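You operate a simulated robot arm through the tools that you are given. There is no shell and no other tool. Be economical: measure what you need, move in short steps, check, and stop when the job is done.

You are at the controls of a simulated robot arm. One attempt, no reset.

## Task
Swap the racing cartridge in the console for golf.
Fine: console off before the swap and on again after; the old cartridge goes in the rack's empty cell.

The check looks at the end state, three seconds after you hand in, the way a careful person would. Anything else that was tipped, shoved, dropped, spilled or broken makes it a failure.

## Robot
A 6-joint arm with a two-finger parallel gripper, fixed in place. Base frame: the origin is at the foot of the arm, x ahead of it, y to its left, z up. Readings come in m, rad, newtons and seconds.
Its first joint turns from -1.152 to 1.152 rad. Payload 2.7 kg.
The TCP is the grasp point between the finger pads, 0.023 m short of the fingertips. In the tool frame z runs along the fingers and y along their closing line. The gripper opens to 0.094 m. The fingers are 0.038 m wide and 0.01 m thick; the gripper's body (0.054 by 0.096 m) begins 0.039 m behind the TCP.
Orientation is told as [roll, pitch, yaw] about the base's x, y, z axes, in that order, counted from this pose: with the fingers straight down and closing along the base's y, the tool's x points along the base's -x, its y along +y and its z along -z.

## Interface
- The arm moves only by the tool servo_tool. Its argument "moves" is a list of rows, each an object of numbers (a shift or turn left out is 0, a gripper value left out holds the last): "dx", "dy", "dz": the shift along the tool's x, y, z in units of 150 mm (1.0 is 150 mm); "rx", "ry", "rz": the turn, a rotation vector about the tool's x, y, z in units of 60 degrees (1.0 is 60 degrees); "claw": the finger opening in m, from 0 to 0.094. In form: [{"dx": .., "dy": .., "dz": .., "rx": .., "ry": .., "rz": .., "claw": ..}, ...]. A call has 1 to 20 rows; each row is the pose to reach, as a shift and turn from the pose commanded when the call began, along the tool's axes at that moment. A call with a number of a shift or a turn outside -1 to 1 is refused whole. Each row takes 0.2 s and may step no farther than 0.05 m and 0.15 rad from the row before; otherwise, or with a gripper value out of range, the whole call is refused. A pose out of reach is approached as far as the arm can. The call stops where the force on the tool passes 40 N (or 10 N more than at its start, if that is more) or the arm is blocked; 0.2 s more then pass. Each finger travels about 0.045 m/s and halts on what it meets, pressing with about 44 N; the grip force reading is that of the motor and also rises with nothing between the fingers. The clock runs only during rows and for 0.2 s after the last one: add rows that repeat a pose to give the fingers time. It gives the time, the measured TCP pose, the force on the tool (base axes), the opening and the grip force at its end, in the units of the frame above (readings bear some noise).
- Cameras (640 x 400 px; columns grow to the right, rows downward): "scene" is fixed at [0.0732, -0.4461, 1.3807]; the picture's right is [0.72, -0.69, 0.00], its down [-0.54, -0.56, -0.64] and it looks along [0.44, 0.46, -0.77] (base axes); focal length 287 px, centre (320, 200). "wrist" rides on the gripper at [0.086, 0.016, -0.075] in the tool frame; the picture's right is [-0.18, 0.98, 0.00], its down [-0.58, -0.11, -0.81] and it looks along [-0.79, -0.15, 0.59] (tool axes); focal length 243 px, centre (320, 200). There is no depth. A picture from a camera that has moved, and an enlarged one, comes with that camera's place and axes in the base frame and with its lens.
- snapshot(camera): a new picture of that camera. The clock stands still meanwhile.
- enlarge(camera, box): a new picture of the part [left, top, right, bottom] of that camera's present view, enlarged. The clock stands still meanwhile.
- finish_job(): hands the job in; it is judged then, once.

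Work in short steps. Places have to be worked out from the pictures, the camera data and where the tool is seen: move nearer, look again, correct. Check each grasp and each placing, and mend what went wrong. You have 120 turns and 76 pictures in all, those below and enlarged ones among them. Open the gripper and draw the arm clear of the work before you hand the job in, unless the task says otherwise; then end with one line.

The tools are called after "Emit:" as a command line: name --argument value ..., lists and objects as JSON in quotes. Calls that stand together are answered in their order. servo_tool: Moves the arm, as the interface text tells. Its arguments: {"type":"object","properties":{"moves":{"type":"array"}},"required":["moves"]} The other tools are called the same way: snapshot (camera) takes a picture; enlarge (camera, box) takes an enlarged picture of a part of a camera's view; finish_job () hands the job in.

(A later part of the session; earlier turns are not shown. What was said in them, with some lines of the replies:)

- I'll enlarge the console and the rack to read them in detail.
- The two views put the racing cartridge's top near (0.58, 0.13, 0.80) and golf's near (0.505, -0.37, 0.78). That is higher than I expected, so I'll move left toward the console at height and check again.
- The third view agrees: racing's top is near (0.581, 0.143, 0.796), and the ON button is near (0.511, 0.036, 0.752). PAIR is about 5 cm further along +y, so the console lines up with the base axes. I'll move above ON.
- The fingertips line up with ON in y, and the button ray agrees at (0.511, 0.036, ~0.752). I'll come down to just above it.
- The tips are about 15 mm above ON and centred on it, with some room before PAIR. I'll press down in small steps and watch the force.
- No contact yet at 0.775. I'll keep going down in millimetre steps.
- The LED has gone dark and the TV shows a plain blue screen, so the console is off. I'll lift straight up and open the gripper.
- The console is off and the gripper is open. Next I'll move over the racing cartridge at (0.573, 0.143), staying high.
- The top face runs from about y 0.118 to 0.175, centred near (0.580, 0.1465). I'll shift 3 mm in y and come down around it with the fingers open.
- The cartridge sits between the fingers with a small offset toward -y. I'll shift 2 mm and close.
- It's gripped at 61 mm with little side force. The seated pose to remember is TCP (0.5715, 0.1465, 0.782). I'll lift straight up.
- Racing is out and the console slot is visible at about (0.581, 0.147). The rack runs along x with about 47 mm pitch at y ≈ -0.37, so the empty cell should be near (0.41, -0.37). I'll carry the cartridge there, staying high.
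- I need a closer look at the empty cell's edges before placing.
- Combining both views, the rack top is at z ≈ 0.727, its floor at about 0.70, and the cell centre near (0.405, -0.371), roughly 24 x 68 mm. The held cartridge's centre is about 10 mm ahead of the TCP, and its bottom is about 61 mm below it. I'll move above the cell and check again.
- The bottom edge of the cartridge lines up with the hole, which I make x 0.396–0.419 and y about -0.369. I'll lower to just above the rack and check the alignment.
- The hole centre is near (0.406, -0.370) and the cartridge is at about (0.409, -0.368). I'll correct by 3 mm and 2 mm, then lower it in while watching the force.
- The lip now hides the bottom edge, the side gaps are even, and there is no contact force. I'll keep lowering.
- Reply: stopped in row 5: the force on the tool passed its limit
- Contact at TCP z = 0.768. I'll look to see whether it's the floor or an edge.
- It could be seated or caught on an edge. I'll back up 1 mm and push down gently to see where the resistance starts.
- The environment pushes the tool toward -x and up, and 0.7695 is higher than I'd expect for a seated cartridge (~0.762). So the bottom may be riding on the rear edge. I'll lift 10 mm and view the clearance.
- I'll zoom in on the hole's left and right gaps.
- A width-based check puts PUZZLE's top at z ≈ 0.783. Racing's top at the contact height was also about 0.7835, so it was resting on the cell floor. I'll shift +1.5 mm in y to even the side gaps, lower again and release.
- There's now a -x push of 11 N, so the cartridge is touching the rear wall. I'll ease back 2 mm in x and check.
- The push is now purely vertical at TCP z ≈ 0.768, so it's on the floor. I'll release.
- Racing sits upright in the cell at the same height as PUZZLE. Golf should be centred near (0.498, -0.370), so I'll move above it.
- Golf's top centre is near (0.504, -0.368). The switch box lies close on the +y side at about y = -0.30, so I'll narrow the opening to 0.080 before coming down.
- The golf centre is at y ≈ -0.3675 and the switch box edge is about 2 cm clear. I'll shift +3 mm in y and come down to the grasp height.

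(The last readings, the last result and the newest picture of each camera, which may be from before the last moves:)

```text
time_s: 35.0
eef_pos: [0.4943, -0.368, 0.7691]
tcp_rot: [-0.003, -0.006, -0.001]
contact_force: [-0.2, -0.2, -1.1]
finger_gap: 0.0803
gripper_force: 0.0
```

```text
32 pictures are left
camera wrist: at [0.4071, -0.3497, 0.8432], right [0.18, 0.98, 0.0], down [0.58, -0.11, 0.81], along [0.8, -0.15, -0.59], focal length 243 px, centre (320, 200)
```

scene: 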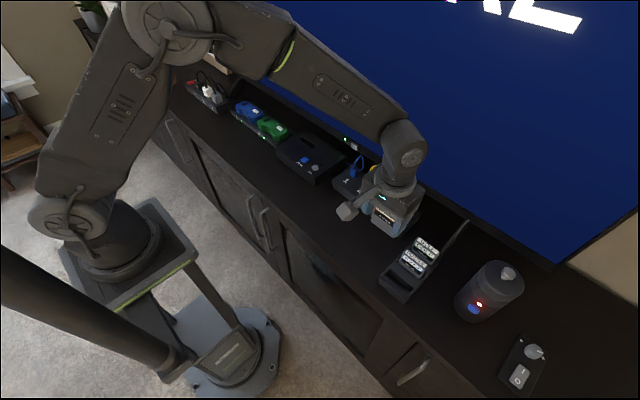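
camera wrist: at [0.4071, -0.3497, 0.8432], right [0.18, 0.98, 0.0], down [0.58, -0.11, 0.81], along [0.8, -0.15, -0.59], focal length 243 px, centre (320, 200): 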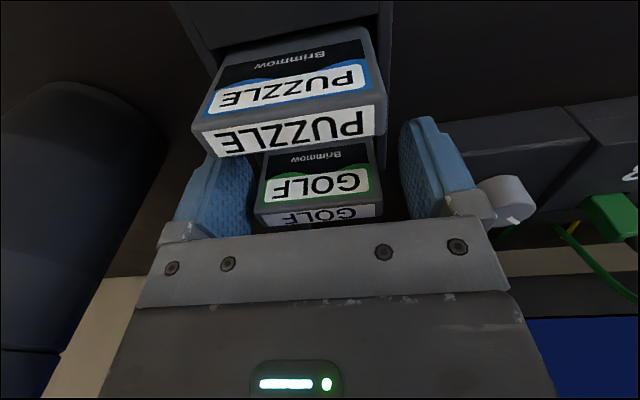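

The geometry matches the racing grasp. I'll shift -2 mm in y and close.

Emit:
servo_tool --moves '[{"dy": -0.013}, {"dy": -0.013, "claw": 0.03}, {"dy": -0.013}, {"dy": -0.013}, {"dy": -0.013}]'

Emit:
servo_tool --moves '[{"dz": -0.04}, {"dz": -0.08}, {"dz": -0.14}, {"dz": -0.2}, {"dz": -0.3}, {"dz": -0.5}, {"dz": -0.75}, {"dz": -1.0}, {"dz": -1.0}]'

Emit:
snapshot --camera "wrist"

Emit:
enlarge --camera "scene" --box '[350, 150, 510, 310]'

```text
time_s: 36.2
eef_pos: [0.4953, -0.3687, 0.7678]
tcp_rot: [-0.004, -0.005, 0.0]
contact_force: [-0.2, -0.6, 0.2]
finger_gap: 0.0613
gripper_force: 43.8
```

```text
time_s: 38.2
eef_pos: [0.4915, -0.369, 0.9176]
tcp_rot: [-0.001, -0.005, -0.001]
contact_force: [0.2, -1.0, 0.0]
finger_gap: 0.0611
gripper_force: 43.9
```

```text
31 pictures are left
camera wrist: at [0.4035, -0.3509, 0.9916], right [0.18, 0.98, 0.0], down [0.58, -0.11, 0.81], along [0.8, -0.15, -0.59], focal length 243 px, centre (320, 200)
```

wrist: 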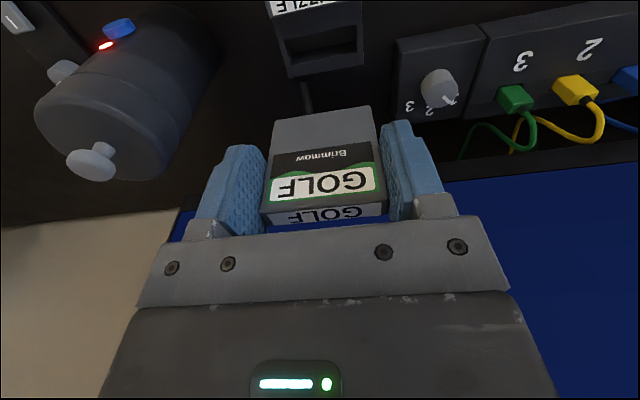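

```text
2.50 times, centred on (430, 230) of scene
camera zoom: at [0.0732, -0.4461, 1.3807], right [0.72, -0.69, 0.0], down [-0.54, -0.56, -0.64], along [0.44, 0.46, -0.77], focal length 717 px, centre (45, 125)
```

zoom: 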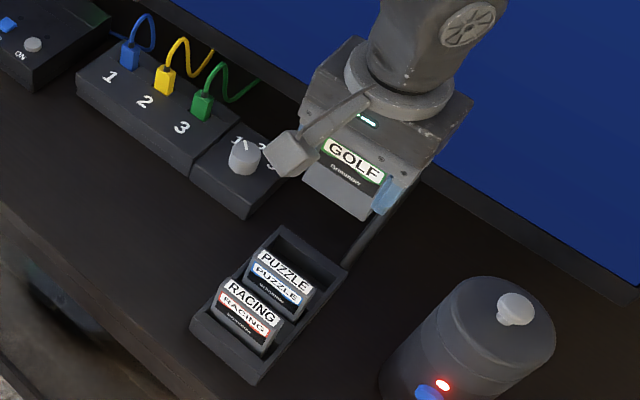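

Golf is held and clear, and racing and PUZZLE stand undisturbed. I'll carry golf back to the console, staying high.

Emit:
servo_tool --moves '[{"dy": 0.25, "dx": 0.05, "dz": -0.05}, {"dy": 0.5, "dx": 0.1, "dz": -0.1}, {"dy": 0.75, "dx": 0.1, "dz": -0.1}, {"dy": 1.0, "dx": 0.1, "dz": -0.1}]'

Emit:
servo_tool --moves '[{"dy": 0.25}, {"dy": 0.5}, {"dy": 0.75}, {"dy": 1.0}]'

Emit:
servo_tool --moves '[{"dy": 0.25, "dx": -0.1}, {"dy": 0.5, "dx": -0.2}, {"dy": 0.75, "dx": -0.3}, {"dy": 1.0, "dx": -0.4}, {"dy": 1.0, "dx": -0.5}]'

```text
time_s: 39.2
eef_pos: [0.477, -0.2185, 0.9329]
tcp_rot: [-0.004, -0.008, 0.0]
contact_force: [-0.5, 0.0, -0.8]
finger_gap: 0.0608
gripper_force: 43.3
```

```text
time_s: 40.2
eef_pos: [0.4771, -0.0687, 0.9326]
tcp_rot: [-0.004, -0.006, 0.0]
contact_force: [0.4, 0.2, -0.4]
finger_gap: 0.0608
gripper_force: 43.7
```

```text
time_s: 41.4
eef_pos: [0.5524, 0.0797, 0.933]
tcp_rot: [-0.004, -0.005, -0.001]
contact_force: [0.8, 0.8, 0.1]
finger_gap: 0.0611
gripper_force: 44.0
```

Next I'll move to the spot above the slot at (0.5715, 0.1465).

Emit:
servo_tool --moves '[{"dx": -0.06, "dy": 0.25}, {"dx": -0.127, "dy": 0.445}, {"dx": -0.127, "dy": 0.445, "dz": 0.2}, {"dx": -0.127, "dy": 0.445, "dz": 0.4}, {"dx": -0.127, "dy": 0.445, "dz": 0.4}]'

Emit:
enlarge --camera "wrist" --box '[240, 20, 400, 140]'

Emit:
enlarge --camera "scene" --box '[270, 100, 350, 180]'

```text
time_s: 42.6
eef_pos: [0.5715, 0.1454, 0.872]
tcp_rot: [-0.002, -0.007, 0.0]
contact_force: [0.0, -0.3, 0.2]
finger_gap: 0.0609
gripper_force: 43.8
```

```text
3.33 times, centred on (320, 80) of wrist
camera zoom: at [0.4844, 0.1641, 0.9462], right [0.18, 0.98, 0.0], down [0.58, -0.11, 0.81], along [0.8, -0.15, -0.59], focal length 809 px, centre (320, 600)
```

zoom: 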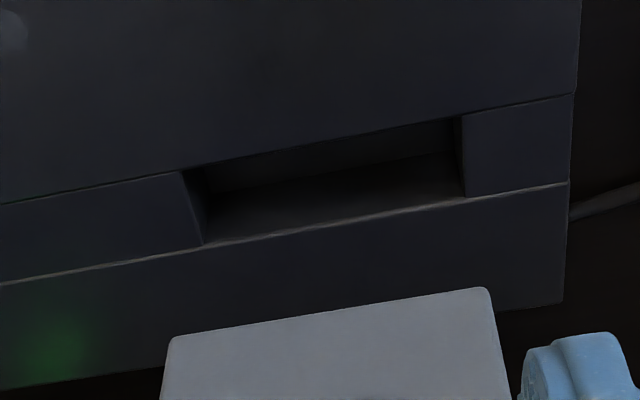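

```text
5.00 times, centred on (310, 140) of scene
camera zoom: at [0.0732, -0.4461, 1.3807], right [0.72, -0.69, 0.0], down [-0.54, -0.56, -0.64], along [0.44, 0.46, -0.77], focal length 1434 px, centre (370, 500)
```

zoom: 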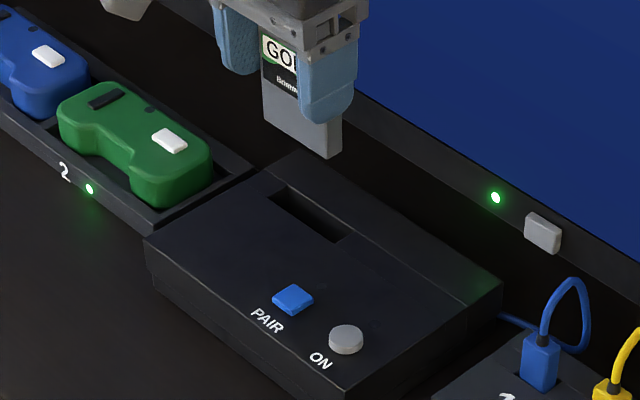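

The slot is about x 0.576–0.594, y 0.113–0.180, and golf's front face is at x ≈ 0.575, y 0.118–0.179. Golf therefore needs about +3 mm in x and -2 mm in y. I'll apply that while lowering to just above the console.

Emit:
servo_tool --moves '[{"dx": -0.02, "dy": -0.012, "dz": 0.1}, {"dx": -0.02, "dy": -0.012, "dz": 0.2}, {"dx": -0.02, "dy": -0.012, "dz": 0.3}, {"dx": -0.02, "dy": -0.012, "dz": 0.37}, {"dx": -0.02, "dy": -0.012, "dz": 0.37}]'

Emit:
enlarge --camera "wrist" --box '[240, 40, 400, 140]'

Emit:
enlarge --camera "scene" --box '[290, 110, 350, 170]'

```text
time_s: 43.8
eef_pos: [0.5765, 0.1459, 0.8165]
tcp_rot: [-0.005, -0.007, -0.001]
contact_force: [0.5, -0.6, -0.2]
finger_gap: 0.0612
gripper_force: 44.1
```

```text
4.00 times, centred on (320, 90) of wrist
camera zoom: at [0.4889, 0.1635, 0.8908], right [0.18, 0.98, 0.0], down [0.58, -0.11, 0.81], along [0.8, -0.15, -0.59], focal length 970 px, centre (320, 640)
```

zoom: 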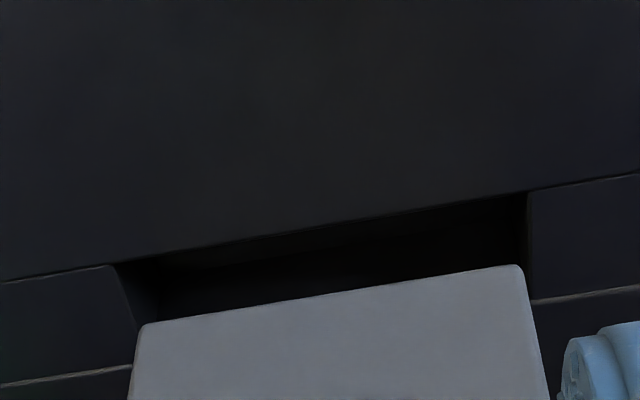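

```text
6.67 times, centred on (320, 140) of scene
camera zoom: at [0.0732, -0.4461, 1.3807], right [0.72, -0.69, 0.0], down [-0.54, -0.56, -0.64], along [0.44, 0.46, -0.77], focal length 1912 px, centre (320, 600)
```

zoom: 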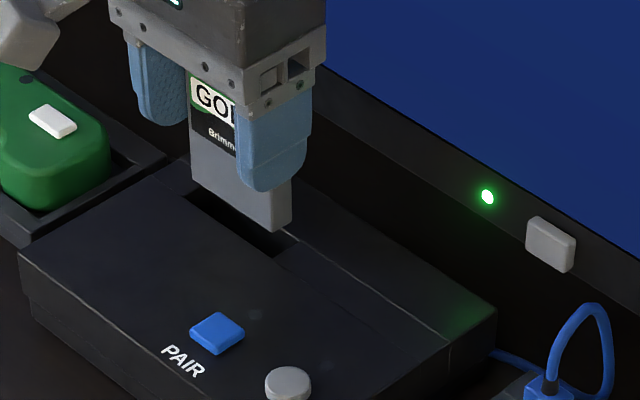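

Golf is now at x 0.580–0.594, with the slot at 0.5755–0.595. In y, golf is centred at 0.1476 against the slot's 0.1462. I'll ease -2.5 mm in x and -1.5 mm in y, then start inserting gently.

Emit:
servo_tool --moves '[{"dx": 0.016, "dy": -0.01}, {"dx": 0.016, "dy": -0.01, "dz": 0.03}, {"dx": 0.016, "dy": -0.01, "dz": 0.06}, {"dx": 0.016, "dy": -0.01, "dz": 0.09}, {"dx": 0.016, "dy": -0.01, "dz": 0.11}, {"dx": 0.016, "dy": -0.01, "dz": 0.11}]'

Emit:
enlarge --camera "wrist" --box '[240, 60, 400, 160]'

```text
time_s: 45.2
eef_pos: [0.5743, 0.1446, 0.8009]
tcp_rot: [-0.003, -0.005, -0.002]
contact_force: [0.2, 0.5, -0.3]
finger_gap: 0.0612
gripper_force: 43.9
```

```text
4.00 times, centred on (320, 110) of wrist
camera zoom: at [0.4871, 0.1617, 0.8747], right [0.18, 0.98, 0.0], down [0.58, -0.11, 0.81], along [0.8, -0.15, -0.59], focal length 970 px, centre (320, 560)
```

zoom: 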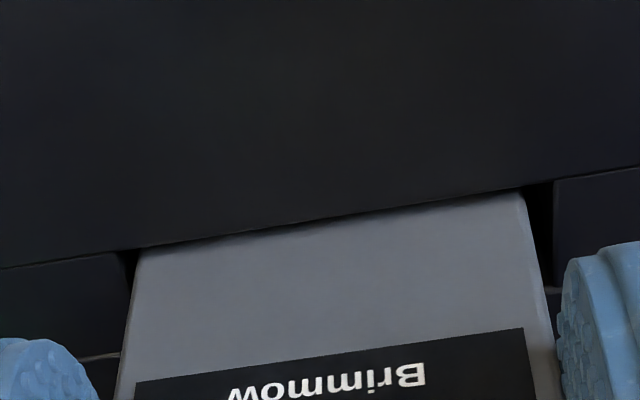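

The side gaps are even, about 23 and 26 px, and the bottom edge is just entering with no force. I'll continue.

Emit:
servo_tool --moves '[{"dz": 0.02}, {"dz": 0.04}, {"dz": 0.06}, {"dz": 0.08}, {"dz": 0.1}, {"dz": 0.1}]'

```text
time_s: 46.6
eef_pos: [0.5739, 0.1447, 0.7842]
tcp_rot: [-0.003, -0.007, -0.001]
contact_force: [-0.6, 0.1, -0.2]
finger_gap: 0.0612
gripper_force: 43.5
```

No force at 0.784, with seating expected near 0.782. I'll press gently onto the bottom.

Emit:
servo_tool --moves '[{"dz": 0.01}, {"dz": 0.02}, {"dz": 0.025}, {"dz": 0.025}]'

Emit:
snapshot --camera "wrist"

```text
time_s: 47.6
eef_pos: [0.5739, 0.1431, 0.7827]
tcp_rot: [-0.004, -0.004, 0.0]
contact_force: [0.0, -0.3, -0.4]
finger_gap: 0.0609
gripper_force: 44.1
```

```text
24 pictures are left
camera wrist: at [0.4863, 0.1614, 0.8571], right [0.18, 0.98, 0.0], down [0.58, -0.11, 0.81], along [0.8, -0.15, -0.59], focal length 243 px, centre (320, 200)
```

wrist: 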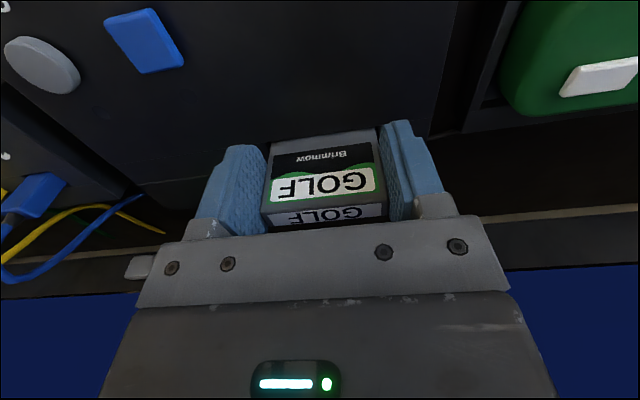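

It now looks almost the same as the seated racing view. I'll press down a little more until I feel contact.

Emit:
servo_tool --moves '[{"dz": 0.01}, {"dz": 0.02}, {"dz": 0.02}]'

```text
time_s: 48.4
eef_pos: [0.5735, 0.1453, 0.7803]
tcp_rot: [-0.001, -0.008, -0.001]
contact_force: [-4.3, -0.9, 16.0]
finger_gap: 0.061
gripper_force: 44.2
```

There's a firm 16 N at the bottom and the height matches racing's, so it's seated. I'll release and lift away.

Emit:
servo_tool --moves '[{"dz": -0.005}, {"dz": -0.005, "claw": 0.094}, {"dz": -0.005}, {"dz": -0.005}, {"dz": -0.005}]'

Emit:
servo_tool --moves '[{"dz": -0.1}, {"dz": -0.25}, {"dz": -0.5}, {"dz": -0.75}, {"dz": -0.75}]'

Emit:
enlarge --camera "scene" --box '[270, 100, 350, 180]'

Emit:
snapshot --camera "wrist"

```text
time_s: 49.6
eef_pos: [0.5739, 0.1446, 0.7801]
tcp_rot: [-0.003, -0.005, 0.0]
contact_force: [-0.4, 1.1, 0.2]
finger_gap: 0.0937
gripper_force: 0.0
```

```text
time_s: 50.8
eef_pos: [0.5728, 0.1438, 0.8913]
tcp_rot: [-0.005, -0.005, -0.001]
contact_force: [0.2, -0.2, 0.2]
finger_gap: 0.094
gripper_force: 0.0
```

```text
5.00 times, centred on (310, 140) of scene
camera zoom: at [0.0731, -0.4461, 1.3807], right [0.72, -0.69, 0.0], down [-0.54, -0.56, -0.64], along [0.44, 0.46, -0.77], focal length 1434 px, centre (370, 500)
```

zoom: 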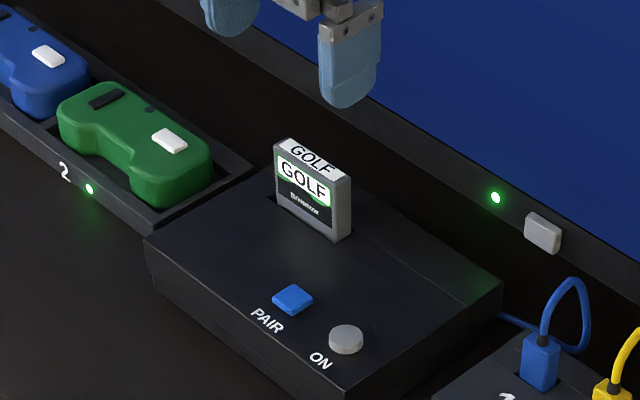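

```text
22 pictures are left
camera wrist: at [0.4856, 0.1619, 0.9665], right [0.18, 0.98, 0.0], down [0.58, -0.11, 0.81], along [0.8, -0.15, -0.59], focal length 243 px, centre (320, 200)
```

wrist: 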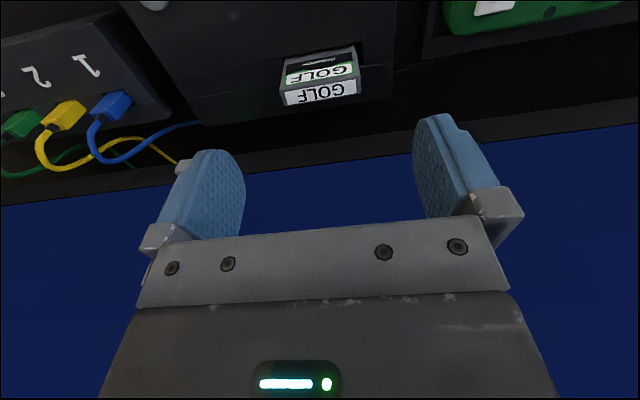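

Golf sits in the slot just as racing did. I'll close the gripper and go back above ON at the TCP position that worked before, (0.508, 0.035).

Emit:
servo_tool --moves '[{"dx": 0.1, "dy": -0.2, "claw": 0.0}, {"dx": 0.2, "dy": -0.4}, {"dx": 0.3, "dy": -0.6}, {"dx": 0.432, "dy": -0.727}, {"dx": 0.432, "dy": -0.727}, {"dx": 0.432, "dy": -0.727}]'

Emit:
servo_tool --moves '[{"dz": 0.2}, {"dz": 0.4}, {"dz": 0.6}, {"dz": 0.7}, {"dz": 0.7}]'

Emit:
enlarge --camera "wrist" --box '[200, 40, 520, 240]'

```text
time_s: 52.2
eef_pos: [0.5095, 0.0345, 0.8925]
tcp_rot: [-0.003, -0.007, -0.001]
contact_force: [-0.5, -0.8, -0.5]
finger_gap: 0.0001
gripper_force: 33.3
```

```text
time_s: 53.4
eef_pos: [0.5096, 0.0345, 0.7878]
tcp_rot: [-0.001, -0.008, -0.001]
contact_force: [1.2, 0.0, -0.2]
finger_gap: 0.0003
gripper_force: 42.4
```

```text
2.00 times, centred on (360, 140) of wrist
camera zoom: at [0.4222, 0.0523, 0.8622], right [0.18, 0.98, 0.0], down [0.58, -0.11, 0.81], along [0.8, -0.15, -0.59], focal length 485 px, centre (240, 320)
```

zoom: 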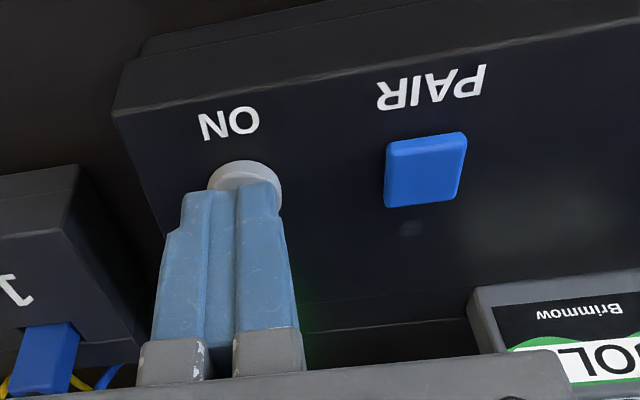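

The fingers are over ON and clear of PAIR. I'll press in small steps as before.

Emit:
servo_tool --moves '[{"dx": 0.01, "dz": 0.04}, {"dx": 0.01, "dz": 0.07}, {"dx": 0.01, "dz": 0.09}, {"dx": 0.01, "dz": 0.105}, {"dx": 0.01, "dz": 0.115}, {"dx": 0.01, "dz": 0.115}]'

Emit:
snapshot --camera "scene"

```text
time_s: 54.8
eef_pos: [0.5074, 0.0365, 0.7691]
tcp_rot: [-0.003, -0.01, 0.0]
contact_force: [1.4, -3.0, 7.0]
finger_gap: 0.0001
gripper_force: 42.1
```

```text
20 pictures are left
```

scene: 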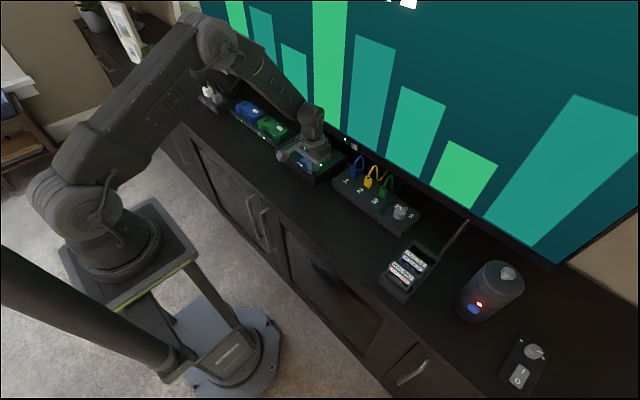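

The TV shows the game screen again, so the console is on. I'll lift up, open the gripper and draw clear.

Emit:
servo_tool --moves '[{"dz": -0.2}, {"dz": -0.5}, {"dz": -0.8}, {"dz": -1.0}, {"dz": -1.0}]'

Emit:
servo_tool --moves '[{"dx": 0.25, "dz": -0.1, "claw": 0.094}, {"dx": 0.5, "dz": -0.2}, {"dx": 0.75, "dz": -0.3}, {"dx": 1.0, "dz": -0.4}, {"dx": 1.0, "dz": -0.4}, {"dx": 1.0, "dz": -0.4}]'

Emit:
snapshot --camera "scene"

Emit:
enlarge --camera "scene" --box '[270, 100, 350, 180]'

Emit:
enlarge --camera "scene" --box '[370, 210, 460, 310]'

```text
time_s: 56.0
eef_pos: [0.5054, 0.0363, 0.9189]
tcp_rot: [-0.002, -0.006, 0.001]
contact_force: [0.5, -0.3, 0.4]
finger_gap: 0.0
gripper_force: 42.1
```

```text
time_s: 57.4
eef_pos: [0.3561, 0.0346, 0.978]
tcp_rot: [-0.005, -0.005, 0.001]
contact_force: [-0.2, -0.8, 0.4]
finger_gap: 0.0943
gripper_force: 0.0
```

```text
19 pictures are left
```

scene: 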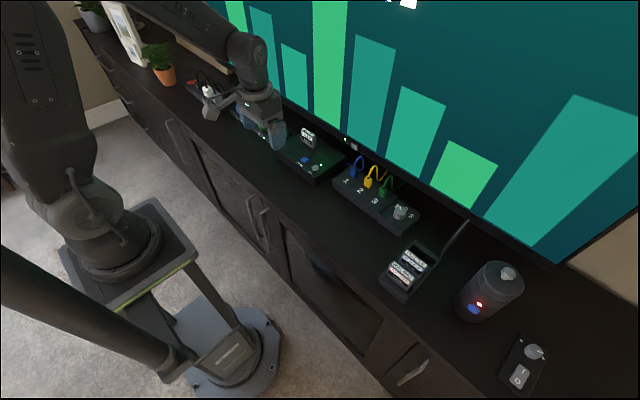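

```text
5.00 times, centred on (310, 140) of scene
camera zoom: at [0.0731, -0.4461, 1.3807], right [0.72, -0.69, 0.0], down [-0.54, -0.56, -0.64], along [0.44, 0.46, -0.77], focal length 1434 px, centre (370, 500)
```

zoom: 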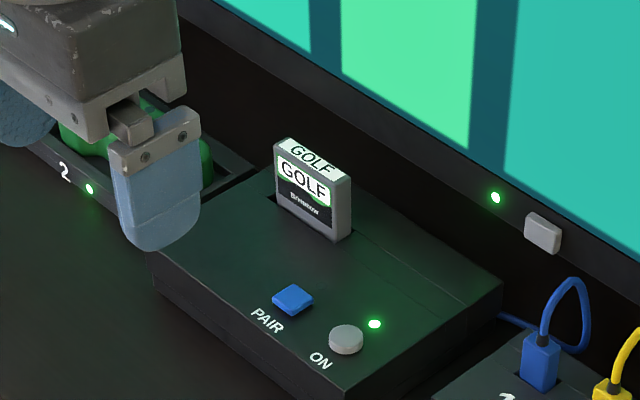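

```text
4.00 times, centred on (415, 260) of scene
camera zoom: at [0.0731, -0.4461, 1.3807], right [0.72, -0.69, 0.0], down [-0.54, -0.56, -0.64], along [0.44, 0.46, -0.77], focal length 1147 px, centre (-60, -40)
```

zoom: 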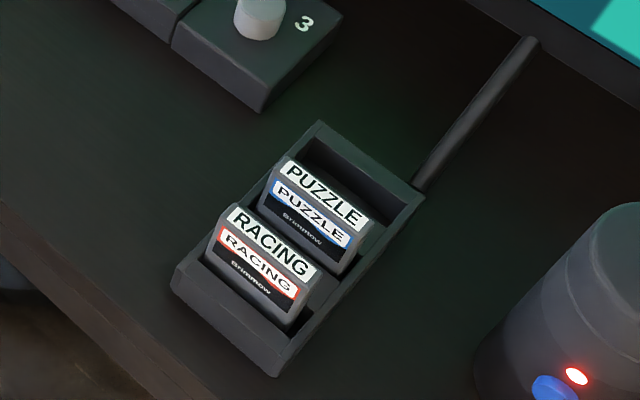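

Golf is in the console with its LED lit and the TV showing the game screen. Racing is in the cell that was empty, nothing else has moved, and the gripper is open and clear, so I'm handing in.

Emit:
finish_job

```text
The job is handed in.
```

The console was switched off, racing was swapped for golf, and it is back on; racing now sits in the rack cell that was empty.
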